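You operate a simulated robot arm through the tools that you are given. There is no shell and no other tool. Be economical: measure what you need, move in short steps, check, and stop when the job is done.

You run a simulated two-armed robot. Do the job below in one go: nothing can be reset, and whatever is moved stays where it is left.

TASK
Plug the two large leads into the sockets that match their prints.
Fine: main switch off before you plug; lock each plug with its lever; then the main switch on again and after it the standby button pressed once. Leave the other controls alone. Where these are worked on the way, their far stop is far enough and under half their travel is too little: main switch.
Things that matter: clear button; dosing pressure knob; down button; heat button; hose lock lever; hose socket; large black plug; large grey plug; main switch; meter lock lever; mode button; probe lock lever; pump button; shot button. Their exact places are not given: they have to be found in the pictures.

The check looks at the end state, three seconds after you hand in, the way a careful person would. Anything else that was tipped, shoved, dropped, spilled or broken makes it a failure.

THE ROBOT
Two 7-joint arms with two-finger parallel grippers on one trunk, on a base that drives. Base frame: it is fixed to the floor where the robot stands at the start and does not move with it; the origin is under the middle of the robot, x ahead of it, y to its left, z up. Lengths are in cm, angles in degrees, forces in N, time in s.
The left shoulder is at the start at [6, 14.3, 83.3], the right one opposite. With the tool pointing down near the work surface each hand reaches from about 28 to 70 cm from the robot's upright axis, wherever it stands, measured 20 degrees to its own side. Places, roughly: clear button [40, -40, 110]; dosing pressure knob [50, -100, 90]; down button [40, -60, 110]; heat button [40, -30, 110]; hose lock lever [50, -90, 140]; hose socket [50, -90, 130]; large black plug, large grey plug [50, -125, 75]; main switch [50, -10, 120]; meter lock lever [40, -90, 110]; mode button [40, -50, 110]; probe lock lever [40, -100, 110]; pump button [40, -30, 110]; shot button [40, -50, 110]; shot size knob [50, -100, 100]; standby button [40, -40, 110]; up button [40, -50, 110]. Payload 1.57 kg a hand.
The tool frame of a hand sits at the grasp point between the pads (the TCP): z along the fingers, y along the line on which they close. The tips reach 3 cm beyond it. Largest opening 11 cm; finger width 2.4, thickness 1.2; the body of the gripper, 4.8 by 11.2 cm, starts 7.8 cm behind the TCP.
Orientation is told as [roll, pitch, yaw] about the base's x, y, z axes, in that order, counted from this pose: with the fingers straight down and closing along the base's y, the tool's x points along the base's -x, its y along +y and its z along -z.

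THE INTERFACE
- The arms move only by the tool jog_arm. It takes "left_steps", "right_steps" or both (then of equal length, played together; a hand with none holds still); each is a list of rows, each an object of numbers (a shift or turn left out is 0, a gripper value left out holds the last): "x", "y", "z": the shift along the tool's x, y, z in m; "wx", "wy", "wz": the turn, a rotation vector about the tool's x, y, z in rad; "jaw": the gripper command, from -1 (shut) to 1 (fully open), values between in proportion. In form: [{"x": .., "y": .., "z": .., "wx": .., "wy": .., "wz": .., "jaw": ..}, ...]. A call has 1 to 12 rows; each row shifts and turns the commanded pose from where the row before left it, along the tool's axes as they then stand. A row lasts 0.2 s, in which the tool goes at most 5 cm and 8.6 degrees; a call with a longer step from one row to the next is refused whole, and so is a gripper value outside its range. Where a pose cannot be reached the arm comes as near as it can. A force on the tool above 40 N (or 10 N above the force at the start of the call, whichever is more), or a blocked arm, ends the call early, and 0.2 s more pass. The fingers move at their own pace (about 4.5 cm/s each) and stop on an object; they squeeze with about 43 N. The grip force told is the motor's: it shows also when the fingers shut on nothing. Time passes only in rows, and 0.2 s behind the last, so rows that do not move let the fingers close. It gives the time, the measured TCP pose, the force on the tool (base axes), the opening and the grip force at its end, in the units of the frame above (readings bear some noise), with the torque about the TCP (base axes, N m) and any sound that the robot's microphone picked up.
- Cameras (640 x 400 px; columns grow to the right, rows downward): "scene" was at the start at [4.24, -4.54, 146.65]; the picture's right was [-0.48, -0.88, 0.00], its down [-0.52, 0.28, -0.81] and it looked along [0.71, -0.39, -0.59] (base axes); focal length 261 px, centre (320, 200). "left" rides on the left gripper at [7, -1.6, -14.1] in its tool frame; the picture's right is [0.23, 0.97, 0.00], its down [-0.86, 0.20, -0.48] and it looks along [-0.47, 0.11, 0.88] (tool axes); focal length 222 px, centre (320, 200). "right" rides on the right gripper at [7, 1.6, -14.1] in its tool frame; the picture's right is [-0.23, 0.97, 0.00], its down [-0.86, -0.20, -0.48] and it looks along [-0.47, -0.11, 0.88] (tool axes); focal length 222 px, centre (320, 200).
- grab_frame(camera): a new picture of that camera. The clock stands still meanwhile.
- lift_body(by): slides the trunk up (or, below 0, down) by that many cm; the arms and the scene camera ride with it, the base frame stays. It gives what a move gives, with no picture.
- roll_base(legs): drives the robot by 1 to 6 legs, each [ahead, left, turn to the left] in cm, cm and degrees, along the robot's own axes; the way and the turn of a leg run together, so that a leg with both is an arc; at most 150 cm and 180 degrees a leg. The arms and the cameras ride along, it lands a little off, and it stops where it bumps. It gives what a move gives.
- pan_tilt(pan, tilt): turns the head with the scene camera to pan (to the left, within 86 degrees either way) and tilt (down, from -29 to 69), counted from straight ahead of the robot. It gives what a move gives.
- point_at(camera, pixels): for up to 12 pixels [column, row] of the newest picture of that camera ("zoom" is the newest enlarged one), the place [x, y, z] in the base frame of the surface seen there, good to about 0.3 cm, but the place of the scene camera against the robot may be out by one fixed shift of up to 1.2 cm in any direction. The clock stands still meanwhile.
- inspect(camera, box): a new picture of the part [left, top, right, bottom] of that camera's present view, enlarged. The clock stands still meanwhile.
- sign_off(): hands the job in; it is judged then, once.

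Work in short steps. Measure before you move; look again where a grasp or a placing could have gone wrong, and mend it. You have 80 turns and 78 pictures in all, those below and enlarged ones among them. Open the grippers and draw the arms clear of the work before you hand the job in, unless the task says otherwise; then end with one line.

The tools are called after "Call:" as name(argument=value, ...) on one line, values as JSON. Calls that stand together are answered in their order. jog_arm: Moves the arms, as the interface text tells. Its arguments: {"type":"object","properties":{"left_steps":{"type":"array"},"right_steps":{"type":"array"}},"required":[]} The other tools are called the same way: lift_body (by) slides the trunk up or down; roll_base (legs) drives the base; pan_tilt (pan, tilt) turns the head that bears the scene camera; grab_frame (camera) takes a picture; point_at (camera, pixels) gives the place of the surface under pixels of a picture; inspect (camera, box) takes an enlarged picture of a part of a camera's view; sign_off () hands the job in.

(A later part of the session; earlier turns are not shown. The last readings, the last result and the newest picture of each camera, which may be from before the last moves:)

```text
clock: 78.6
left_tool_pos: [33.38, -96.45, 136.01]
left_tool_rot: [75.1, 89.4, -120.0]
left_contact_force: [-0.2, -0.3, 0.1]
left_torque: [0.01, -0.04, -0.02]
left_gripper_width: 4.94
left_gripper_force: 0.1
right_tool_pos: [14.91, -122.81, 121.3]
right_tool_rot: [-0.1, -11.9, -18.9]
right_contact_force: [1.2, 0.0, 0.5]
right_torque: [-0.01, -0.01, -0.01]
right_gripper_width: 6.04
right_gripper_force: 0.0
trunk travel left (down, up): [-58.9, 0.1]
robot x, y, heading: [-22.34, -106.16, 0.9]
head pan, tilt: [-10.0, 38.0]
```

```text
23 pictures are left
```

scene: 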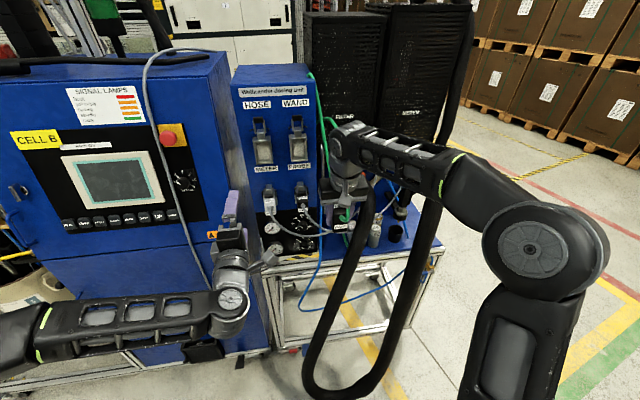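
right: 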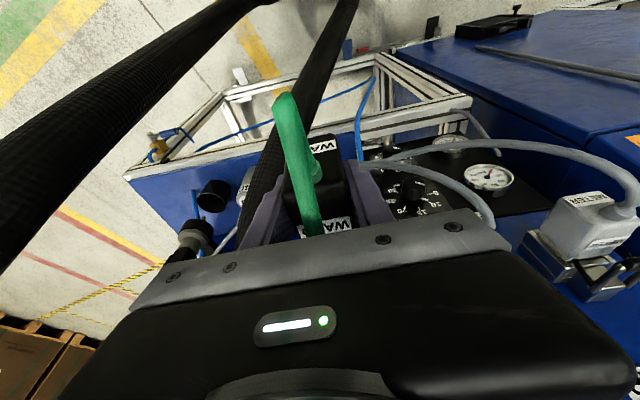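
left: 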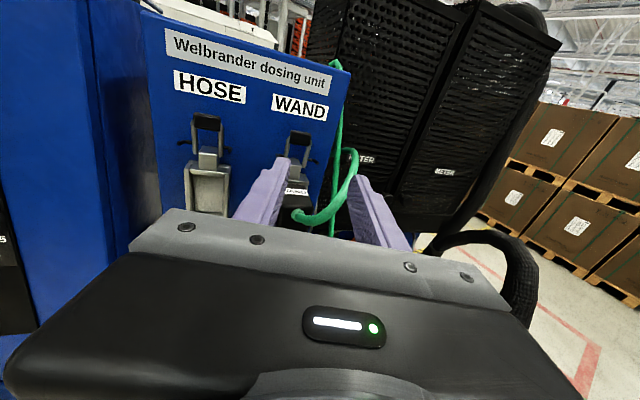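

Now an upright view: WAND lever handle at (299,137), HOSE lever at (207,122). I measure both.

Call:
point_at(camera="left", pixels=[[293, 136], [300, 137], [307, 138], [300, 150], [200, 122], [208, 123], [217, 124], [297, 190], [297, 178], [284, 158], [313, 160]])

Call:
inspect(camera="left", box=[250, 115, 350, 220])

```text
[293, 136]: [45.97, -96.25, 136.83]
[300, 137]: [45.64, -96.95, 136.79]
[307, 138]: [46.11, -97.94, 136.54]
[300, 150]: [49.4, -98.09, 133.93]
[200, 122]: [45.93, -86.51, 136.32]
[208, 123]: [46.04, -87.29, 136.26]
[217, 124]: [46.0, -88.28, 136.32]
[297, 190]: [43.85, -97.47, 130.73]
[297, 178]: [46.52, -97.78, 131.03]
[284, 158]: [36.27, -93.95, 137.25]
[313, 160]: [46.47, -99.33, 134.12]
```

```text
3.81 times, centred on (300, 168) of left
```

zoom: 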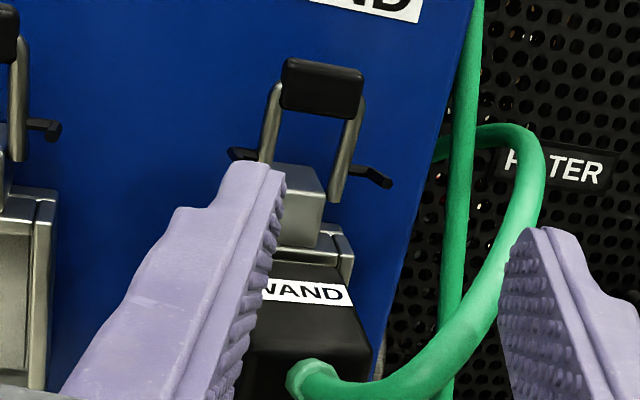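

The plug is seated in WAND; its lever is upright with the handle at (46,-97.1,136.5). I move the jaws around the handle.

Call:
jog_arm(left_steps=[{"y": -0.0238, "x": 0.004}, {"z": 0.038}, {"z": 0.038}, {"z": 0.026}, {}])

Call:
grab_frame(camera="left")

```text
clock: 79.8
left_tool_pos: [43.97, -96.7, 136.62]
left_tool_rot: [72.2, 89.4, -122.9]
left_contact_force: [0.9, -0.5, -0.9]
left_torque: [0.01, 0.03, 0.02]
left_gripper_width: 4.95
left_gripper_force: 0.0
right_tool_pos: [14.84, -122.82, 121.32]
right_tool_rot: [0.0, -12.1, -18.7]
right_contact_force: [-0.4, 0.1, -0.4]
right_torque: [0.03, -0.01, 0.0]
right_gripper_width: 6.07
right_gripper_force: 0.0
trunk travel left (down, up): [-58.9, 0.1]
robot x, y, heading: [-22.6, -106.07, 1.5]
head pan, tilt: [-10.0, 38.0]
```

```text
21 pictures are left
```

left: 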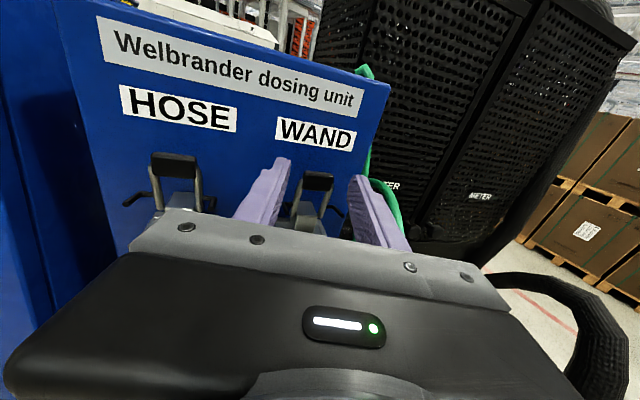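

The handle is between the fingers. I close on it and swing it forward and down along its arc to about 75°.

Call:
jog_arm(left_steps=[{"z": 0.007, "jaw": -1}, {}, {}, {}, {"z": -0.0112, "y": 0.003, "x": -0.0015}, {"z": -0.0105, "y": 0.0028, "x": -0.0045}, {"z": -0.009, "y": 0.0024, "x": -0.0072}, {"z": -0.007, "y": 0.0019, "x": -0.0093}, {}])

Call:
grab_frame(camera="left")

```text
clock: 81.8
left_tool_pos: [40.55, -96.9, 134.21]
left_tool_rot: [64.7, 89.4, -130.3]
left_contact_force: [0.0, 0.0, 0.5]
left_torque: [0.01, -0.02, -0.02]
left_gripper_width: 0.03
left_gripper_force: 21.6
right_tool_pos: [14.82, -122.83, 121.4]
right_tool_rot: [0.0, -12.1, -18.8]
right_contact_force: [0.1, 0.3, 0.2]
right_torque: [-0.04, 0.02, 0.0]
right_gripper_width: 6.05
right_gripper_force: 0.0
trunk travel left (down, up): [-58.9, 0.1]
robot x, y, heading: [-22.2, -105.86, 1.1]
head pan, tilt: [-10.0, 38.0]
```

```text
20 pictures are left
```

left: 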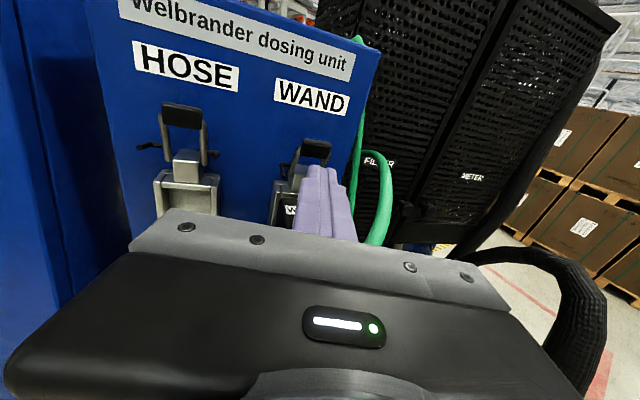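

The fingers closed on nothing and the lever is still up. I retry 1 cm deeper and check the width before moving.

Call:
jog_arm(left_steps=[{"x": 0.023, "jaw": -0.1}, {}, {}, {"y": -0.0102, "z": 0.025}, {"z": 0.0246}, {}, {"jaw": -1}, {}, {}, {}])

Call:
grab_frame(camera="left")

```text
clock: 84.0
left_tool_pos: [45.53, -97.35, 136.64]
left_tool_rot: [93.7, 89.7, -101.6]
left_contact_force: [-2.5, -1.3, 6.2]
left_torque: [0.25, -0.03, 0.15]
left_gripper_width: 2.87
left_gripper_force: 38.9
right_tool_pos: [14.76, -122.93, 121.28]
right_tool_rot: [0.0, -12.0, -18.9]
right_contact_force: [0.2, -0.3, 0.9]
right_torque: [-0.02, 0.0, -0.01]
right_gripper_width: 6.1
right_gripper_force: 0.0
trunk travel left (down, up): [-58.9, 0.1]
robot x, y, heading: [-22.19, -106.29, 1.1]
head pan, tilt: [-10.0, 38.0]
```

```text
19 pictures are left
```

left: 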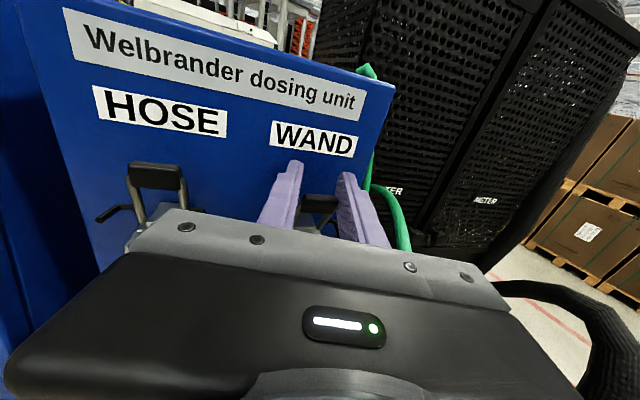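

Gripped at 2.87 cm on the handle. I now follow the arc forward and down.

Call:
jog_arm(left_steps=[{"z": -0.0112, "y": 0.003, "x": -0.0015}, {"z": -0.0105, "y": 0.0028, "x": -0.0045}, {"z": -0.009, "y": 0.0024, "x": -0.0072}, {"z": -0.007, "y": 0.0019, "x": -0.0093}, {"z": -0.0043, "y": 0.0012, "x": -0.0108}, {}])

```text
clock: 85.1
left_tool_pos: [41.93, -96.69, 134.77]
left_tool_rot: [167.0, 88.7, -27.1]
left_contact_force: [3.8, 1.2, 1.3]
left_torque: [0.72, -0.14, 1.11]
left_gripper_width: 3.23
left_gripper_force: 41.2
right_tool_pos: [15.0, -122.9, 121.16]
right_tool_rot: [0.0, -12.0, -18.8]
right_contact_force: [-0.4, -0.6, 0.3]
right_torque: [-0.02, 0.01, 0.0]
right_gripper_width: 6.07
right_gripper_force: 0.0
trunk travel left (down, up): [-58.9, 0.1]
robot x, y, heading: [-22.32, -106.36, 1.4]
head pan, tilt: [-10.0, 38.0]
stopped in row 5 (left hand): the force on the tool passed its limit at 41 N (the readings are from after the stop); the commanded pose is now the measured one
```

The lever swung to roughly 60° before the force limit. I open, lift, close the fingers, and press the handle down from above.

Call:
jog_arm(left_steps=[{"jaw": 0}, {}, {}, {"x": 0.03}, {"x": 0.02, "jaw": -1}, {}, {}, {}])

Call:
grab_frame(camera="left")

```text
clock: 86.9
left_tool_pos: [41.74, -96.86, 139.69]
left_tool_rot: [161.6, 88.7, -32.9]
left_contact_force: [0.5, -0.5, 0.9]
left_torque: [0.0, -0.01, 0.04]
left_gripper_width: 0.01
left_gripper_force: 18.4
right_tool_pos: [14.86, -122.73, 121.22]
right_tool_rot: [0.0, -12.0, -18.7]
right_contact_force: [0.5, -0.2, 1.1]
right_torque: [0.03, 0.0, 0.05]
right_gripper_width: 6.07
right_gripper_force: 0.0
trunk travel left (down, up): [-58.9, 0.1]
robot x, y, heading: [-22.18, -106.31, 1.1]
head pan, tilt: [-10.0, 38.0]
```

```text
18 pictures are left
```

left: 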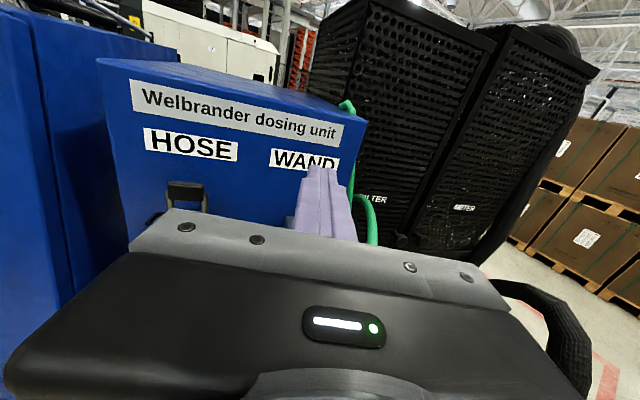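

Lever has come forward, hidden under the fingers. I press straight down until resistance.

Call:
jog_arm(left_steps=[{"x": -0.02}, {"x": -0.02}, {"x": -0.012}, {"x": -0.008}, {"x": -0.006}, {"x": -0.005}, {"x": -0.005}, {}])

```text
clock: 88.3
left_tool_pos: [41.85, -96.79, 134.28]
left_tool_rot: [174.9, 87.0, -19.4]
left_contact_force: [-1.9, -1.1, 6.2]
left_torque: [0.05, 0.0, 0.01]
left_gripper_width: 0.0
left_gripper_force: 21.5
right_tool_pos: [14.87, -122.8, 121.22]
right_tool_rot: [0.0, -12.0, -18.8]
right_contact_force: [0.1, 0.6, 0.3]
right_torque: [0.0, 0.02, 0.03]
right_gripper_width: 6.06
right_gripper_force: 0.0
trunk travel left (down, up): [-58.9, 0.1]
robot x, y, heading: [-22.26, -105.86, 1.2]
head pan, tilt: [-10.0, 38.0]
stopped in row 6 (left hand): the force on the tool passed its limit at 43 N (the readings are from after the stop); the commanded pose is now the measured one
```

Stopped by 43 N at z≈134.3, maybe fully down. I back away and look.

Call:
jog_arm(left_steps=[{"x": 0.02}, {"z": -0.04}, {"z": -0.04}, {"y": -0.03}, {}])

Call:
inspect(camera="left", box=[170, 100, 350, 230])

```text
clock: 89.5
left_tool_pos: [34.73, -92.08, 135.67]
left_tool_rot: [174.2, 87.3, -20.2]
left_contact_force: [0.3, -0.1, 0.5]
left_torque: [-0.01, 0.01, 0.01]
left_gripper_width: 0.0
left_gripper_force: 21.4
right_tool_pos: [14.88, -122.67, 121.22]
right_tool_rot: [0.0, -11.9, -18.8]
right_contact_force: [0.2, 0.1, 0.1]
right_torque: [0.03, -0.02, -0.01]
right_gripper_width: 6.05
right_gripper_force: 0.0
trunk travel left (down, up): [-58.9, 0.1]
robot x, y, heading: [-22.48, -106.06, 1.2]
head pan, tilt: [-10.0, 38.0]
```

```text
3.08 times, centred on (260, 165) of left
```

zoom: 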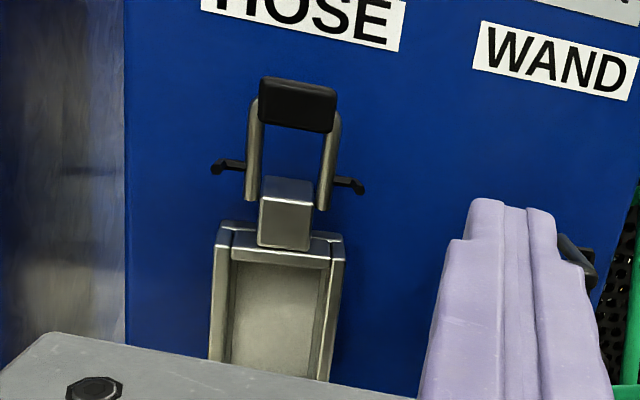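

I check with the scene camera.

Call:
inspect(camera="scene", box=[190, 90, 310, 200])

```text
3.64 times, centred on (250, 145) of scene
```

zoom: 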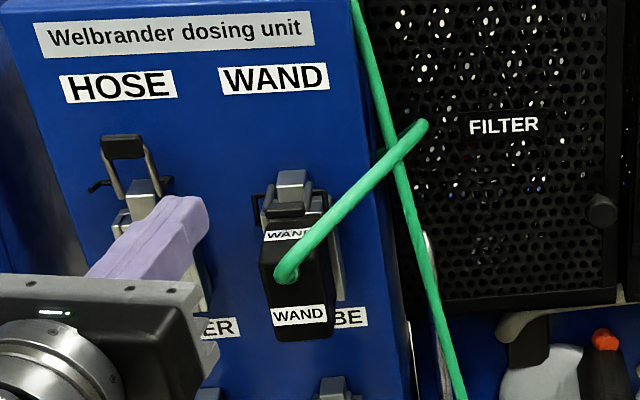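

The lever lies down over the plug like those below. I verify its height against the PROBE lever in numbers.

Call:
point_at(camera="zoom", pixels=[[285, 211], [280, 207], [285, 236], [292, 185], [258, 205], [265, 260]])

```text
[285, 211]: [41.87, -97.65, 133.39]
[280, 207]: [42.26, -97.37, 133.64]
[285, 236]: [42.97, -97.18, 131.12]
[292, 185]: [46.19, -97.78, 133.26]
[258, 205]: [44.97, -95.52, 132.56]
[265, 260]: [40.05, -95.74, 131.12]
```

I compare with METER/PROBE levers from this viewpoint.

Call:
inspect(camera="scene", box=[215, 185, 295, 245])

```text
6.67 times, centred on (255, 215) of scene
```

zoom: 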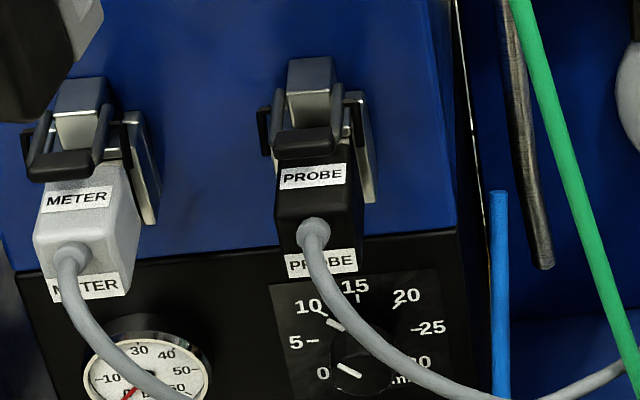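

Call:
point_at(camera="zoom", pixels=[[305, 142], [300, 135], [312, 175], [310, 75], [60, 165], [75, 195], [80, 95], [350, 97]])

```text
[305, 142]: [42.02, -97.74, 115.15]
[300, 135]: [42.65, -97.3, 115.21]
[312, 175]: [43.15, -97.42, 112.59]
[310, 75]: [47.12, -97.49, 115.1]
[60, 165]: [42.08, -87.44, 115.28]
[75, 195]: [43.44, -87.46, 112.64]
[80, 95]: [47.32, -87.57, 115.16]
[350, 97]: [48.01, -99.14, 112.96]
```

WAND is locked (handle 2.4 cm above plug top, same as PROBE). Now the grey plug: I withdraw the left hand, drive to the pick place, restore the left hand to its hand-over orientation, and lean the right hand left by 18° (to pass beside the hose).

Call:
jog_arm(left_steps=[{"z": -0.04}, {"z": -0.04}, {"z": -0.04}, {}])

Call:
roll_base(legs=[[0, 11, 0], [8.5, 0, 0]])

Call:
jog_arm(left_steps=[{"wz": 0.143}, {"wz": 0.143}, {"wz": 0.143}, {"wz": 0.143}, {"wz": 0.143}, {"wz": 0.143}, {"wz": 0.143}, {"wz": 0.143}, {"wz": 0.143}, {"wz": 0.143}, {"wz": 0.141}, {"jaw": 0.65}], right_steps=[{"wx": -0.0243, "wz": -0.114}, {"wx": -0.0243, "wz": -0.114}, {"wx": -0.0243, "wz": -0.114}, {"jaw": 0.35}, {"wx": 0.105}, {"wx": 0.105}, {"wx": 0.104}, {}, {}, {}, {}, {}])

Call:
jog_arm(left_steps=[{"wy": 0.11}, {"wy": 0.11}, {"wy": 0.11}, {"x": -0.04}, {"x": -0.04}, {}], right_steps=[{"x": -0.03}, {"x": -0.04}, {"x": -0.04}, {}, {}, {}])

```text
clock: 90.5
left_tool_pos: [23.34, -88.98, 135.24]
left_tool_rot: [173.7, 87.4, -20.7]
left_contact_force: [0.3, 0.2, -0.1]
left_torque: [0.0, -0.02, -0.03]
left_gripper_width: 0.01
left_gripper_force: 20.7
right_tool_pos: [14.92, -122.82, 121.17]
right_tool_rot: [0.1, -11.9, -18.9]
right_contact_force: [0.7, 0.0, -0.9]
right_torque: [0.03, 0.06, -0.02]
right_gripper_width: 6.07
right_gripper_force: 0.1
trunk travel left (down, up): [-58.9, 0.1]
robot x, y, heading: [-22.81, -106.37, 1.3]
head pan, tilt: [-10.0, 38.0]
```

```text
clock: 92.4
left_tool_pos: [31.55, -77.56, 135.12]
left_tool_rot: [173.2, 87.3, -20.9]
left_contact_force: [1.3, 0.2, -0.3]
left_torque: [-0.02, -0.05, -0.02]
left_gripper_width: 0.0
left_gripper_force: 21.5
right_tool_pos: [23.47, -111.36, 121.22]
right_tool_rot: [0.0, -12.0, -18.7]
right_contact_force: [1.0, -0.3, 0.2]
right_torque: [-0.03, 0.06, 0.02]
right_gripper_width: 6.07
right_gripper_force: 0.0
trunk travel left (down, up): [-58.9, 0.1]
robot x, y, heading: [-13.77, -94.68, 1.8]
head pan, tilt: [-10.0, 38.0]
```

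```text
clock: 95.0
left_tool_pos: [31.47, -77.47, 135.25]
left_tool_rot: [-92.6, 0.2, 75.9]
left_contact_force: [-1.0, 0.0, -0.9]
left_torque: [-0.01, 0.0, -0.02]
left_gripper_width: 3.2
left_gripper_force: 0.0
right_tool_pos: [23.22, -111.53, 121.31]
right_tool_rot: [-18.1, -12.0, 1.3]
right_contact_force: [0.5, -0.5, 0.7]
right_torque: [0.0, 0.01, -0.02]
right_gripper_width: 7.43
right_gripper_force: 0.2
trunk travel left (down, up): [-58.9, 0.1]
robot x, y, heading: [-13.87, -94.75, 1.6]
head pan, tilt: [-10.0, 38.0]
```

```text
clock: 96.4
left_tool_pos: [35.66, -70.82, 135.13]
left_tool_rot: [-92.7, -0.6, 57.0]
left_contact_force: [-0.3, -0.3, -0.3]
left_torque: [0.0, 0.02, 0.03]
left_gripper_width: 9.08
left_gripper_force: 0.0
right_tool_pos: [34.12, -111.24, 123.75]
right_tool_rot: [-17.9, -12.0, 1.5]
right_contact_force: [-0.9, 0.0, 0.2]
right_torque: [0.04, -0.01, 0.0]
right_gripper_width: 7.44
right_gripper_force: 0.1
trunk travel left (down, up): [-58.9, 0.1]
robot x, y, heading: [-13.76, -94.61, 1.3]
head pan, tilt: [-10.0, 38.0]
```

Poses are as planned. I go to the pre-grasp line and descend to 6 cm short of the grey plug.

Call:
jog_arm(right_steps=[{"x": -0.0252, "y": 0.0143, "z": 0.021}, {"x": -0.0252, "y": 0.0143, "z": 0.021}, {"x": -0.0252, "y": 0.0143, "z": 0.021}, {"x": -0.025, "y": 0.0141, "z": 0.021}, {"z": 0.045}, {"z": 0.045}, {"z": 0.045}, {"z": 0.045}, {"z": 0.045}, {"z": 0.045}, {}])

Call:
grab_frame(camera="right")

Call:
point_at(camera="right", pixels=[[300, 150], [320, 150], [280, 150], [320, 170], [300, 170], [340, 150], [320, 130], [340, 170], [260, 150], [300, 130], [280, 170], [360, 150]])

```text
clock: 98.8
left_tool_pos: [35.75, -70.73, 135.16]
left_tool_rot: [-92.7, -0.5, 57.0]
left_contact_force: [0.5, 0.3, 0.1]
left_torque: [0.01, -0.01, -0.01]
left_gripper_width: 9.12
left_gripper_force: 0.1
right_tool_pos: [48.96, -115.03, 91.78]
right_tool_rot: [-18.1, -12.2, 1.5]
right_contact_force: [0.4, -0.1, 0.3]
right_torque: [-0.01, 0.01, 0.0]
right_gripper_width: 7.43
right_gripper_force: 0.0
right hand out of reach, approached as far as the arm can: row 9, 10
trunk travel left (down, up): [-58.9, 0.1]
robot x, y, heading: [-13.82, -94.71, 1.4]
head pan, tilt: [-10.0, 38.0]
```

```text
14 pictures are left
```

right: 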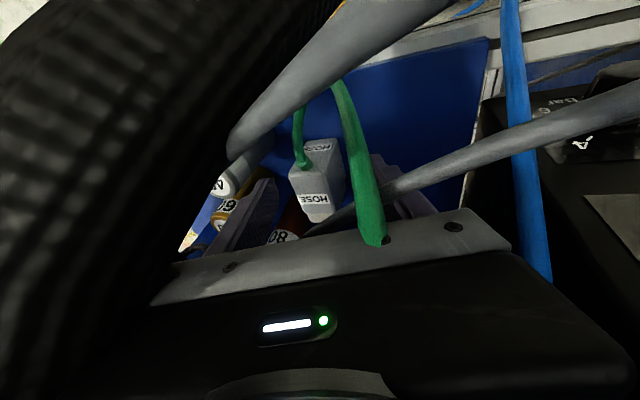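

```text
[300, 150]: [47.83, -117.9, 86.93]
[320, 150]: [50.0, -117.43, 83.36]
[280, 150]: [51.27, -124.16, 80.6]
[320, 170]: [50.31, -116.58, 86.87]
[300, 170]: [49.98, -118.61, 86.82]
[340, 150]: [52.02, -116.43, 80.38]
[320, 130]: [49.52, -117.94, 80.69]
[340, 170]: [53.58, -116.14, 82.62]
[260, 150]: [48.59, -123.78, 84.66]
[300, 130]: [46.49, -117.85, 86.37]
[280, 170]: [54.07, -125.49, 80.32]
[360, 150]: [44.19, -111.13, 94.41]
```

The arm ran slightly out of reach (2 cm short in x). I drive 3.5 cm ahead, then finish the descent around the grey plug (centre ≈(52.5,-118.1)) and close.

Call:
roll_base(legs=[[3.5, 0, 0]])

Call:
jog_arm(right_steps=[{"x": 0.011, "y": -0.011}, {"z": 0.035}, {"z": 0.033}, {}, {"jaw": -1}, {}, {}, {}, {}])

Call:
grab_frame(camera="right")

```text
clock: 99.6
left_tool_pos: [39.44, -70.49, 135.08]
left_tool_rot: [-92.6, -0.5, 57.1]
left_contact_force: [0.6, -0.5, 0.0]
left_torque: [-0.01, -0.02, -0.01]
left_gripper_width: 9.09
left_gripper_force: 0.1
right_tool_pos: [52.55, -114.9, 91.59]
right_tool_rot: [-18.0, -12.0, 1.5]
right_contact_force: [0.8, -0.8, -0.2]
right_torque: [0.0, 0.01, 0.0]
right_gripper_width: 7.42
right_gripper_force: 0.0
trunk travel left (down, up): [-58.9, 0.1]
robot x, y, heading: [-10.55, -94.77, 1.4]
head pan, tilt: [-10.0, 38.0]
```

```text
clock: 101.6
left_tool_pos: [39.19, -70.61, 135.08]
left_tool_rot: [-92.7, -0.6, 57.1]
left_contact_force: [-0.4, 0.9, 0.4]
left_torque: [-0.01, 0.02, 0.0]
left_gripper_width: 9.07
left_gripper_force: 0.0
right_tool_pos: [49.67, -116.52, 87.17]
right_tool_rot: [-18.1, -12.2, 1.5]
right_contact_force: [2.2, 1.9, 4.7]
right_torque: [0.15, -0.04, 0.02]
right_gripper_width: 3.95
right_gripper_force: 41.6
right hand out of reach, approached as far as the arm can: row 2, 3
trunk travel left (down, up): [-58.9, 0.1]
robot x, y, heading: [-10.19, -94.36, 1.6]
head pan, tilt: [-10.0, 38.0]
```

```text
13 pictures are left
```

right: 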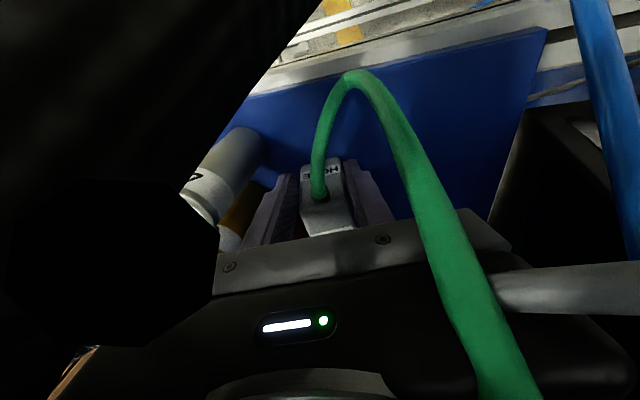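

Grey plug is gripped (3.95 cm) near its rear top edge; good enough for a hand-over. I lift it away leftward of the hose, un-lean, back the base 16 cm, and bring the left hand to its hand-over pose.

Call:
jog_arm(right_steps=[{"z": -0.015}, {"z": -0.035}, {"z": -0.04}, {"z": -0.04}, {"z": -0.04}, {"z": -0.04}, {"z": -0.04}, {"wx": -0.105}, {"wx": -0.105}, {"wx": -0.104}, {}])

Call:
roll_base(legs=[[-16, 0, 0], [0, 3, 0]])

Call:
jog_arm(left_steps=[{"wx": -0.047}, {"x": 0.0301, "y": 0.0297, "z": 0.0216}, {"x": 0.0301, "y": 0.0297, "z": 0.0216}, {"x": 0.0301, "y": 0.0297, "z": 0.0216}, {"x": 0.0301, "y": 0.0297, "z": 0.0216}, {"x": 0.0301, "y": 0.0297, "z": 0.0216}, {"x": 0.0301, "y": 0.0297, "z": 0.0216}, {"x": 0.0301, "y": 0.0297, "z": 0.0216}, {}], right_steps=[{"wx": 0.027, "wz": 0.127}, {"wx": 0.027, "wz": 0.127}, {"wx": 0.027, "wz": 0.127}, {"wx": 0.027, "wz": 0.127}, {}, {}, {}, {}, {}])

Call:
grab_frame(camera="left")

```text
clock: 104.0
left_tool_pos: [39.34, -70.48, 135.14]
left_tool_rot: [-92.7, -0.6, 57.1]
left_contact_force: [-0.3, -0.6, 1.4]
left_torque: [-0.01, 0.0, -0.02]
left_gripper_width: 9.09
left_gripper_force: 0.1
right_tool_pos: [44.58, -108.83, 110.31]
right_tool_rot: [0.0, -12.1, 1.5]
right_contact_force: [-0.1, 0.0, -1.4]
right_torque: [-0.03, 0.09, -0.03]
right_gripper_width: 3.92
right_gripper_force: 42.5
trunk travel left (down, up): [-58.9, 0.1]
robot x, y, heading: [-10.53, -94.47, 1.3]
head pan, tilt: [-10.0, 38.0]
```

```text
clock: 105.9
left_tool_pos: [23.09, -67.77, 135.09]
left_tool_rot: [-92.7, -0.5, 57.2]
left_contact_force: [0.0, 0.6, -0.3]
left_torque: [-0.02, 0.0, -0.07]
left_gripper_width: 9.09
left_gripper_force: 0.0
right_tool_pos: [28.44, -106.03, 110.42]
right_tool_rot: [-0.1, -12.1, 1.6]
right_contact_force: [-0.1, 1.7, -1.1]
right_torque: [-0.07, 0.04, 0.01]
right_gripper_width: 3.95
right_gripper_force: 43.2
trunk travel left (down, up): [-58.9, 0.1]
robot x, y, heading: [-26.37, -91.99, 1.7]
head pan, tilt: [-10.0, 38.0]
```

```text
clock: 107.9
left_tool_pos: [24.46, -93.82, 113.84]
left_tool_rot: [-90.0, -0.6, 57.2]
left_contact_force: [-0.3, 0.0, 0.1]
left_torque: [0.0, 0.0, -0.01]
left_gripper_width: 9.04
left_gripper_force: 0.0
right_tool_pos: [28.42, -106.19, 110.29]
right_tool_rot: [0.0, -12.1, -28.1]
right_contact_force: [-0.6, -0.8, -1.3]
right_torque: [0.02, 0.09, -0.02]
right_gripper_width: 3.91
right_gripper_force: 42.8
trunk travel left (down, up): [-58.9, 0.1]
robot x, y, heading: [-26.64, -91.97, 1.7]
head pan, tilt: [-10.0, 38.0]
```

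```text
12 pictures are left
```

left: 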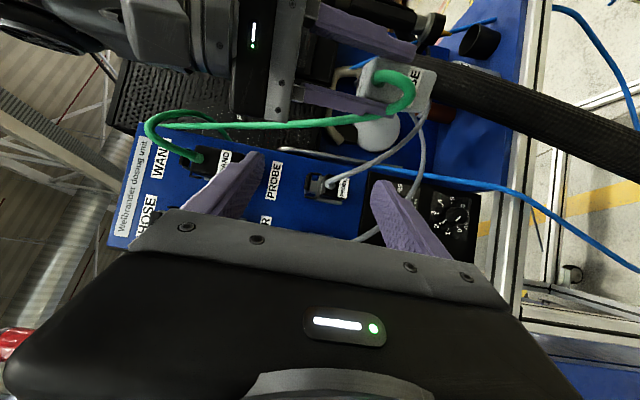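

The grey plug hangs at (395,85). I measure its back-face corners now and move it to a pre-hand-over spot ahead of the left fingers.

Call:
point_at(camera="left", pixels=[[368, 72], [372, 85], [425, 80], [432, 72], [420, 105], [385, 105], [412, 70], [390, 68], [376, 60], [426, 92]])

Call:
jog_arm(right_steps=[{"x": 0.0033, "y": 0.0277, "z": -0.0246}, {"x": 0.0033, "y": 0.0277, "z": -0.0246}, {"x": 0.0033, "y": 0.0277, "z": -0.0246}, {}])

Call:
grab_frame(camera="left")

Call:
point_at(camera="left", pixels=[[330, 110], [345, 110], [360, 110], [375, 110], [330, 130], [345, 130], [360, 130], [375, 130], [345, 150], [360, 150], [375, 150], [390, 130]])

```text
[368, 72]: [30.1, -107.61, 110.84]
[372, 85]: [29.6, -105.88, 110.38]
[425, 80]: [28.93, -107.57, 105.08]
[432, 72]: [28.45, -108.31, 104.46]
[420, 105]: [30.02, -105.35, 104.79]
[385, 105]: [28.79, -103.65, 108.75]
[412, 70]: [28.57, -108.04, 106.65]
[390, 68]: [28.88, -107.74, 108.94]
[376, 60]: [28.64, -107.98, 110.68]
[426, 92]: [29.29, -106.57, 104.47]
```

```text
clock: 108.9
left_tool_pos: [24.53, -93.85, 114.03]
left_tool_rot: [-90.0, -0.6, 57.2]
left_contact_force: [0.5, -0.3, 0.4]
left_torque: [0.03, 0.04, -0.01]
left_gripper_width: 9.06
left_gripper_force: 0.1
right_tool_pos: [30.45, -97.67, 117.43]
right_tool_rot: [0.1, -12.0, -28.2]
right_contact_force: [0.1, -0.3, -1.0]
right_torque: [0.03, 0.08, 0.0]
right_gripper_width: 3.95
right_gripper_force: 42.9
trunk travel left (down, up): [-58.9, 0.1]
robot x, y, heading: [-26.45, -92.29, 1.6]
head pan, tilt: [-10.0, 38.0]
```

```text
11 pictures are left
```

left: 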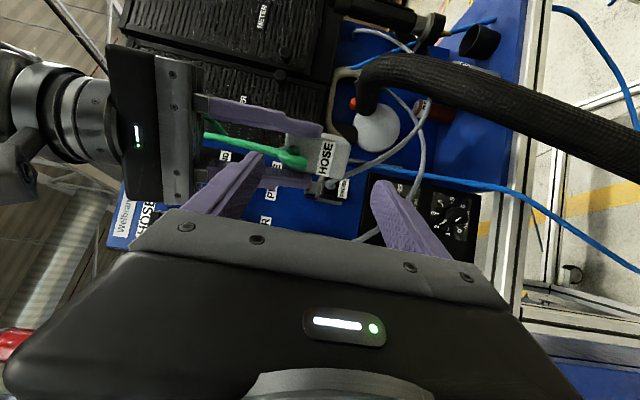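

```text
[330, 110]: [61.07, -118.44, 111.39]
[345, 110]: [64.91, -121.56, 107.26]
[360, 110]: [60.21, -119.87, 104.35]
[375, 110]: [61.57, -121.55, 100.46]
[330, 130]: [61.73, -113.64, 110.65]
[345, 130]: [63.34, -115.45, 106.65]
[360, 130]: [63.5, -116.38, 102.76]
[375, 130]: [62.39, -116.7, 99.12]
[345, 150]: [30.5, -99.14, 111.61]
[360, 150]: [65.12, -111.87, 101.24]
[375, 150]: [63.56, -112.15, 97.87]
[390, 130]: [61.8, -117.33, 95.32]
```

Plug pose in the right hand is now known (back face +1 cm ahead, centre 2.8 cm below TCP). I bring it between the left fingers, close the left, release the right, lift away, then raise the plug and shift the base toward the HOSE socket.

Call:
jog_arm(right_steps=[{"y": -0.0026, "z": 0.0065}, {"x": 0.02305, "y": 0.0019, "z": -0.00495}, {"x": 0.02305, "y": 0.0019, "z": -0.00495}, {"x": 0.02305, "y": 0.0019, "z": -0.00495}, {"x": 0.02305, "y": 0.0019, "z": -0.00495}, {}, {}, {}, {}, {}, {}], left_steps=[{}, {}, {}, {}, {}, {}, {"jaw": -1}, {}, {}, {}, {}])

Call:
grab_frame(camera="left")

```text
clock: 111.3
left_tool_pos: [24.49, -93.76, 113.79]
left_tool_rot: [-89.8, -0.5, 57.2]
left_contact_force: [6.9, -1.7, -19.5]
left_torque: [-0.35, -0.21, -0.07]
left_gripper_width: 6.76
left_gripper_force: 42.4
right_tool_pos: [22.31, -92.66, 116.77]
right_tool_rot: [0.1, -12.1, -28.2]
right_contact_force: [-6.5, 1.7, 20.7]
right_torque: [0.21, 0.02, 0.1]
right_gripper_width: 3.94
right_gripper_force: 42.6
trunk travel left (down, up): [-58.9, 0.1]
robot x, y, heading: [-26.74, -92.06, 1.5]
head pan, tilt: [-10.0, 38.0]
```

```text
10 pictures are left
```

left: 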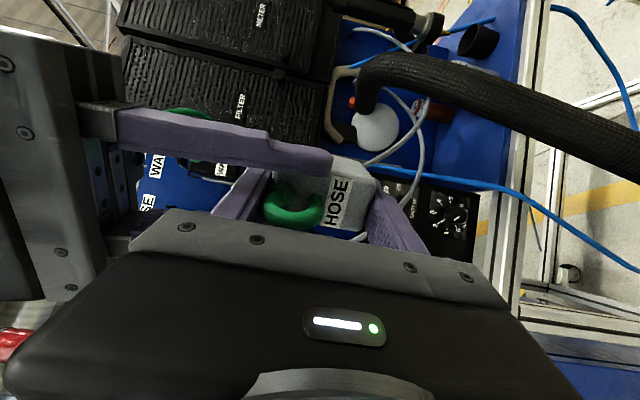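

Left holds the plug (6.76 cm). I release and withdraw the right hand, raise the plug, shift the base, and bring the plug before the HOSE socket with its axis along x.

Call:
jog_arm(right_steps=[{"jaw": 0.1}, {}, {}, {"z": -0.03}, {"z": -0.04}, {"y": -0.045}, {"y": -0.045}, {"y": -0.045}, {"y": -0.045}, {}, {}], left_steps=[{}, {}, {}, {}, {}, {}, {}, {"y": -0.044}, {"y": -0.044}, {"y": -0.044}, {}])

Call:
roll_base(legs=[[0, -4, 0], [4.5, 0, 0]])

Call:
jog_arm(left_steps=[{"x": -0.0425}, {"x": -0.0425}, {"x": -0.0425}, {"wy": -0.1225}, {"wy": -0.1225}, {"wy": -0.1225}, {"wy": -0.1225}, {}])

Call:
grab_frame(camera="left")

Call:
point_at(camera="left", pixels=[[340, 195], [350, 172], [330, 220], [365, 205], [340, 180], [345, 160], [330, 210], [375, 190], [315, 150], [300, 150], [340, 152], [360, 165]])

```text
clock: 113.7
left_tool_pos: [24.61, -93.9, 127.24]
left_tool_rot: [-89.9, -0.6, 57.1]
left_contact_force: [1.1, -0.1, -1.9]
left_torque: [0.0, 0.04, -0.01]
left_gripper_width: 6.75
left_gripper_force: 42.4
right_tool_pos: [12.65, -108.39, 122.15]
right_tool_rot: [0.0, -12.0, -28.2]
right_contact_force: [0.7, 0.3, 0.0]
right_torque: [0.01, 0.03, -0.01]
right_gripper_width: 6.07
right_gripper_force: 0.1
right hand out of reach, approached as far as the arm can: row 5
trunk travel left (down, up): [-58.9, 0.1]
robot x, y, heading: [-26.89, -92.2, 1.7]
head pan, tilt: [-10.0, 38.0]
```

```text
clock: 115.0
left_tool_pos: [29.23, -97.66, 127.23]
left_tool_rot: [-89.8, -0.5, 57.2]
left_contact_force: [0.6, 0.3, -1.5]
left_torque: [0.02, -0.02, -0.04]
left_gripper_width: 6.76
left_gripper_force: 43.5
right_tool_pos: [17.41, -112.26, 122.23]
right_tool_rot: [0.0, -12.0, -28.1]
right_contact_force: [0.2, -0.5, 0.0]
right_torque: [0.03, 0.06, -0.03]
right_gripper_width: 6.06
right_gripper_force: 0.0
trunk travel left (down, up): [-58.9, 0.1]
robot x, y, heading: [-22.01, -96.04, 1.7]
head pan, tilt: [-10.0, 38.0]
```

```text
clock: 116.8
left_tool_pos: [36.13, -86.8, 127.24]
left_tool_rot: [-90.2, -0.6, 85.3]
left_contact_force: [-0.9, -0.8, -2.2]
left_torque: [-0.03, 0.01, -0.01]
left_gripper_width: 6.74
left_gripper_force: 43.1
right_tool_pos: [17.12, -112.2, 122.27]
right_tool_rot: [0.0, -12.0, -28.2]
right_contact_force: [-0.1, -0.5, -0.4]
right_torque: [0.04, 0.01, -0.02]
right_gripper_width: 6.06
right_gripper_force: 0.2
trunk travel left (down, up): [-58.9, 0.1]
robot x, y, heading: [-22.01, -95.65, 1.7]
head pan, tilt: [-10.0, 38.0]
```

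```text
9 pictures are left
```

left: 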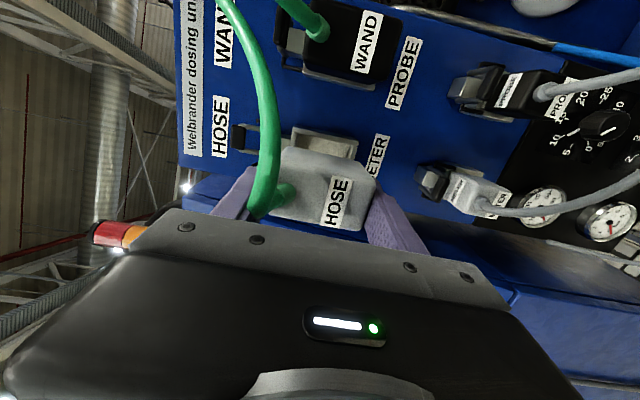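

```text
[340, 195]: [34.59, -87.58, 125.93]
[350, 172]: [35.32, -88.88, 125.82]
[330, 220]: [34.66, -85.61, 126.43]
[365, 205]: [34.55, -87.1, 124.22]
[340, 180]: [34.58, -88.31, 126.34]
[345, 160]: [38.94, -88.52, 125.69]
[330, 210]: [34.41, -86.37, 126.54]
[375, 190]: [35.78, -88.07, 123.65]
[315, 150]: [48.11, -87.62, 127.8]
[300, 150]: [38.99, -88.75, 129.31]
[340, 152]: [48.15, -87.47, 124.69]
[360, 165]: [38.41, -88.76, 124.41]
```

Plug centre y≈-86.9, z≈127.2; HOSE socket ≈(-87.25, 127.0). I correct and insert about 7.4 cm in small steps.

Call:
jog_arm(left_steps=[{"x": 0.0035, "y": 0.002}, {"z": 0.0199, "x": -0.0016}, {"z": 0.0199, "x": -0.0016}, {"z": 0.006, "x": -0.0005}, {"z": 0.006, "x": -0.0005}, {"z": 0.006, "x": -0.0005}, {"z": 0.006, "x": -0.0005}, {"z": 0.005, "x": -0.0004}, {"z": 0.004, "x": -0.0003}, {}])

Call:
inspect(camera="scene", box=[190, 90, 310, 200])

```text
clock: 119.0
left_tool_pos: [40.04, -85.7, 127.06]
left_tool_rot: [-90.2, -0.5, 85.3]
left_contact_force: [-0.4, 0.2, -2.0]
left_torque: [-0.01, 0.03, 0.01]
left_gripper_width: 6.76
left_gripper_force: 42.7
left hand out of reach, approached as far as the arm can: row 2, 3, 5, 7, 8
right_tool_pos: [17.16, -112.1, 122.18]
right_tool_rot: [0.0, -12.1, -28.2]
right_contact_force: [-0.6, -1.4, -1.1]
right_torque: [0.03, 0.03, 0.0]
right_gripper_width: 6.07
right_gripper_force: 0.0
trunk travel left (down, up): [-58.9, 0.1]
robot x, y, heading: [-21.98, -96.27, 1.5]
head pan, tilt: [-10.0, 38.0]
```

```text
3.64 times, centred on (250, 145) of scene
5 turns are left
```

zoom: 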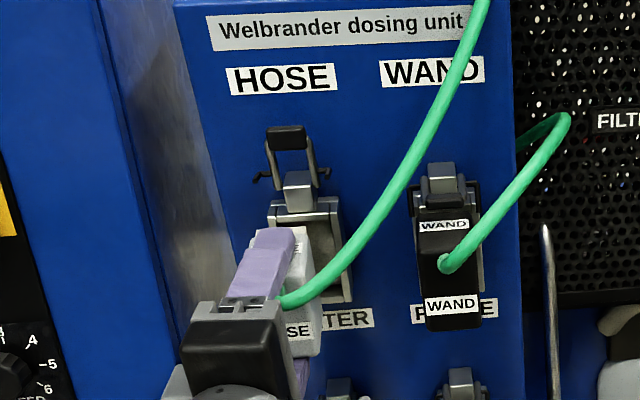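

The left arm ran out of reach at x=40. I pull the plug back, align y, and drive 6 cm ahead so the insertion is within reach.

Call:
jog_arm(left_steps=[{"z": -0.034, "x": 0.0028}, {"z": -0.033, "x": 0.0188}, {}])

Call:
roll_base(legs=[[6, 0, 0]])

Call:
jog_arm(left_steps=[{}, {}])

```text
clock: 119.8
left_tool_pos: [33.13, -87.61, 127.06]
left_tool_rot: [-90.2, -0.5, 85.3]
left_contact_force: [-0.1, 0.5, -1.4]
left_torque: [0.01, 0.04, -0.03]
left_gripper_width: 6.75
left_gripper_force: 42.5
right_tool_pos: [17.2, -112.22, 122.28]
right_tool_rot: [0.0, -12.1, -28.2]
right_contact_force: [0.9, 0.3, 0.1]
right_torque: [-0.01, 0.01, -0.01]
right_gripper_width: 6.07
right_gripper_force: 0.1
trunk travel left (down, up): [-58.9, 0.1]
robot x, y, heading: [-22.04, -95.76, 1.7]
head pan, tilt: [-10.0, 38.0]
```

```text
clock: 120.8
left_tool_pos: [39.24, -87.58, 126.93]
left_tool_rot: [-90.1, -0.4, 85.2]
left_contact_force: [0.4, 0.5, -1.6]
left_torque: [0.0, 0.02, -0.05]
left_gripper_width: 6.8
left_gripper_force: 42.8
right_tool_pos: [23.23, -112.05, 122.15]
right_tool_rot: [0.0, -12.0, -28.1]
right_contact_force: [1.1, -0.4, -1.0]
right_torque: [0.05, 0.05, 0.03]
right_gripper_width: 6.05
right_gripper_force: 0.1
trunk travel left (down, up): [-58.9, 0.1]
robot x, y, heading: [-15.93, -96.12, 1.5]
head pan, tilt: [-10.0, 38.0]
```

```text
clock: 121.4
left_tool_pos: [39.19, -87.59, 127.04]
left_tool_rot: [-90.2, -0.6, 85.2]
left_contact_force: [-0.1, -0.4, -2.2]
left_torque: [0.04, 0.03, 0.05]
left_gripper_width: 6.76
left_gripper_force: 43.5
right_tool_pos: [23.09, -112.09, 122.26]
right_tool_rot: [0.0, -12.1, -28.2]
right_contact_force: [0.6, 1.4, -0.1]
right_torque: [0.03, -0.03, 0.01]
right_gripper_width: 6.05
right_gripper_force: 0.0
trunk travel left (down, up): [-58.9, 0.1]
robot x, y, heading: [-15.8, -95.42, 1.7]
head pan, tilt: [-10.0, 38.0]
4 turns are left
```

Left is at (39.19,-87.59,127.04). I now insert, release, turn the hand, swing and press the HOSE lever as I did for WAND, then look.

Call:
jog_arm(left_steps=[{"x": -0.0044}, {"z": 0.0199, "x": -0.0016}, {"z": 0.008, "x": -0.0006}, {"z": 0.006, "x": -0.0005}, {"z": 0.005, "x": -0.0004}, {"z": 0.005, "x": -0.0004}, {}])

Call:
jog_arm(left_steps=[{"jaw": 0.45}, {}, {}, {"z": -0.0399, "x": 0.0033}, {"z": -0.0399, "x": 0.0033}, {"y": -0.045, "z": -0.01}, {"y": -0.045, "z": -0.01}, {"wy": 0.09}, {"wy": 0.09}, {}])

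Call:
jog_arm(left_steps=[{"wz": -0.143, "jaw": -0.1}, {"wz": -0.143}, {"wz": -0.143}, {"wz": -0.143}, {"wz": -0.143}, {"wz": -0.143}, {"wz": -0.143}, {"wz": -0.143}, {"wz": -0.143}, {"wz": -0.143}, {"wz": -0.141}, {}])

Call:
jog_arm(left_steps=[{"y": -0.029, "x": 0.005}, {"z": 0.04}, {"z": 0.04}, {"z": 0.04}, {}, {"jaw": -1}, {}, {}, {}])

Call:
jog_arm(left_steps=[{"z": -0.0112, "y": 0.003, "x": -0.0015}, {"z": -0.0105, "y": 0.0028, "x": -0.0045}, {"z": -0.009, "y": 0.0024, "x": -0.0072}, {"z": -0.007, "y": 0.0019, "x": -0.0093}, {"z": -0.0043, "y": 0.0012, "x": -0.0108}, {}])

Call:
jog_arm(left_steps=[{"jaw": 0}, {}, {}, {"x": 0.03}, {"x": 0.02, "jaw": -1}, {}, {}, {}])

Call:
jog_arm(left_steps=[{"x": -0.02}, {"x": -0.02}, {"x": -0.012}, {"x": -0.008}, {"x": -0.006}, {"x": -0.005}, {"x": -0.005}, {}])

Call:
jog_arm(left_steps=[{"x": 0.02}, {"z": -0.04}, {"z": -0.04}, {"z": -0.04}, {}])

Call:
grab_frame(camera="scene")

```text
clock: 123.0
left_tool_pos: [43.03, -87.05, 127.08]
left_tool_rot: [-90.3, -0.6, 84.9]
left_contact_force: [-24.5, -5.7, -6.5]
left_torque: [-0.08, 0.83, -0.5]
left_gripper_width: 6.8
left_gripper_force: 42.9
right_tool_pos: [22.92, -112.2, 122.28]
right_tool_rot: [0.1, -12.2, -28.3]
right_contact_force: [0.1, 0.8, -0.4]
right_torque: [0.0, 0.0, 0.0]
right_gripper_width: 6.06
right_gripper_force: 0.0
trunk travel left (down, up): [-58.9, 0.1]
robot x, y, heading: [-15.73, -96.2, 1.7]
head pan, tilt: [-10.0, 38.0]
```

```text
clock: 125.2
left_tool_pos: [33.57, -87.1, 135.87]
left_tool_rot: [-90.1, -0.7, 74.9]
left_contact_force: [-0.4, -0.2, 0.0]
left_torque: [0.01, 0.01, 0.01]
left_gripper_width: 7.97
left_gripper_force: 0.0
right_tool_pos: [23.19, -112.03, 122.16]
right_tool_rot: [0.1, -12.0, -28.2]
right_contact_force: [-0.7, 0.2, -1.1]
right_torque: [-0.01, 0.02, -0.02]
right_gripper_width: 6.03
right_gripper_force: 0.1
trunk travel left (down, up): [-58.9, 0.1]
robot x, y, heading: [-15.82, -95.86, 1.4]
head pan, tilt: [-10.0, 38.0]
```

```text
clock: 127.8
left_tool_pos: [33.49, -87.13, 136.01]
left_tool_rot: [-103.5, 89.4, 61.4]
left_contact_force: [0.4, 0.2, 0.1]
left_torque: [-0.02, -0.03, 0.0]
left_gripper_width: 4.96
left_gripper_force: 0.0
right_tool_pos: [23.17, -112.06, 122.29]
right_tool_rot: [0.0, -12.2, -28.1]
right_contact_force: [0.1, 0.4, 0.5]
right_torque: [0.0, 0.03, -0.01]
right_gripper_width: 6.07
right_gripper_force: 0.1
trunk travel left (down, up): [-58.9, 0.1]
robot x, y, heading: [-16.24, -96.19, 1.5]
head pan, tilt: [-10.0, 38.0]
```

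```text
clock: 129.5
left_tool_pos: [45.68, -86.94, 136.51]
left_tool_rot: [-107.0, 89.5, 58.3]
left_contact_force: [-15.2, 0.5, 0.4]
left_torque: [-0.12, -0.37, 0.67]
left_gripper_width: 2.85
left_gripper_force: 24.9
right_tool_pos: [22.84, -112.11, 122.49]
right_tool_rot: [0.1, -12.2, -28.2]
right_contact_force: [0.3, -0.2, 0.6]
right_torque: [0.03, -0.05, 0.0]
right_gripper_width: 6.07
right_gripper_force: 0.1
trunk travel left (down, up): [-58.9, 0.1]
robot x, y, heading: [-16.34, -96.0, 1.7]
head pan, tilt: [-10.0, 38.0]
stopped in row 8 (left hand): the force on the tool passed its limit at 41 N (the readings are from after the stop); the commanded pose is now the measured one
```

```text
clock: 130.9
left_tool_pos: [41.52, -87.11, 132.86]
left_tool_rot: [-68.9, 89.5, 96.1]
left_contact_force: [-0.3, -0.2, -0.3]
left_torque: [0.0, 0.0, -0.02]
left_gripper_width: 0.0
left_gripper_force: 21.0
right_tool_pos: [23.09, -111.96, 122.23]
right_tool_rot: [0.0, -12.1, -28.3]
right_contact_force: [0.3, 0.2, -0.2]
right_torque: [-0.06, -0.03, -0.03]
right_gripper_width: 6.07
right_gripper_force: 0.1
trunk travel left (down, up): [-58.9, 0.1]
robot x, y, heading: [-16.11, -96.2, 1.6]
head pan, tilt: [-10.0, 38.0]
```

```text
clock: 132.7
left_tool_pos: [41.64, -87.01, 138.08]
left_tool_rot: [-89.0, 89.5, 76.3]
left_contact_force: [0.2, -0.1, 0.3]
left_torque: [-0.01, 0.01, -0.02]
left_gripper_width: 0.0
left_gripper_force: 18.2
right_tool_pos: [23.24, -111.97, 122.26]
right_tool_rot: [-0.1, -12.1, -28.2]
right_contact_force: [-0.7, 0.3, 0.7]
right_torque: [-0.01, -0.01, 0.01]
right_gripper_width: 6.05
right_gripper_force: 0.2
trunk travel left (down, up): [-58.9, 0.1]
robot x, y, heading: [-15.66, -95.85, 1.6]
head pan, tilt: [-10.0, 38.0]
```

```text
clock: 133.6
left_tool_pos: [41.6, -86.8, 134.23]
left_tool_rot: [-163.5, 88.0, 2.1]
left_contact_force: [-1.7, -2.1, 7.9]
left_torque: [-0.08, -0.01, -0.06]
left_gripper_width: 0.0
left_gripper_force: 21.2
right_tool_pos: [23.03, -111.95, 122.12]
right_tool_rot: [0.0, -12.1, -28.2]
right_contact_force: [-0.6, 0.0, -0.3]
right_torque: [-0.05, 0.0, 0.01]
right_gripper_width: 6.05
right_gripper_force: 0.2
trunk travel left (down, up): [-58.9, 0.1]
robot x, y, heading: [-15.78, -95.64, 1.6]
head pan, tilt: [-10.0, 38.0]
stopped in row 4 (left hand): the force on the tool passed its limit at 46 N (the readings are from after the stop); the commanded pose is now the measured one
```

```text
clock: 134.8
left_tool_pos: [30.08, -83.92, 135.88]
left_tool_rot: [-160.6, 88.5, 4.9]
left_contact_force: [0.0, 0.8, 0.5]
left_torque: [-0.01, 0.03, 0.0]
left_gripper_width: 0.0
left_gripper_force: 21.8
right_tool_pos: [23.08, -112.04, 122.25]
right_tool_rot: [0.0, -12.0, -28.2]
right_contact_force: [0.8, 0.5, -0.5]
right_torque: [0.01, 0.01, 0.01]
right_gripper_width: 6.06
right_gripper_force: 0.1
trunk travel left (down, up): [-58.9, 0.1]
robot x, y, heading: [-16.18, -95.78, 1.4]
head pan, tilt: [-10.0, 38.0]
```

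```text
7 pictures are left
3 turns are left
```

scene: 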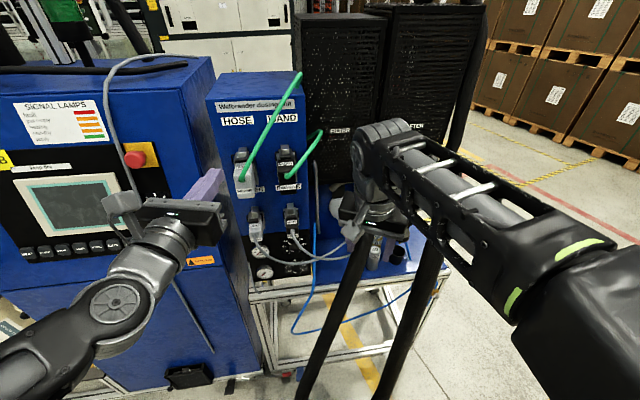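

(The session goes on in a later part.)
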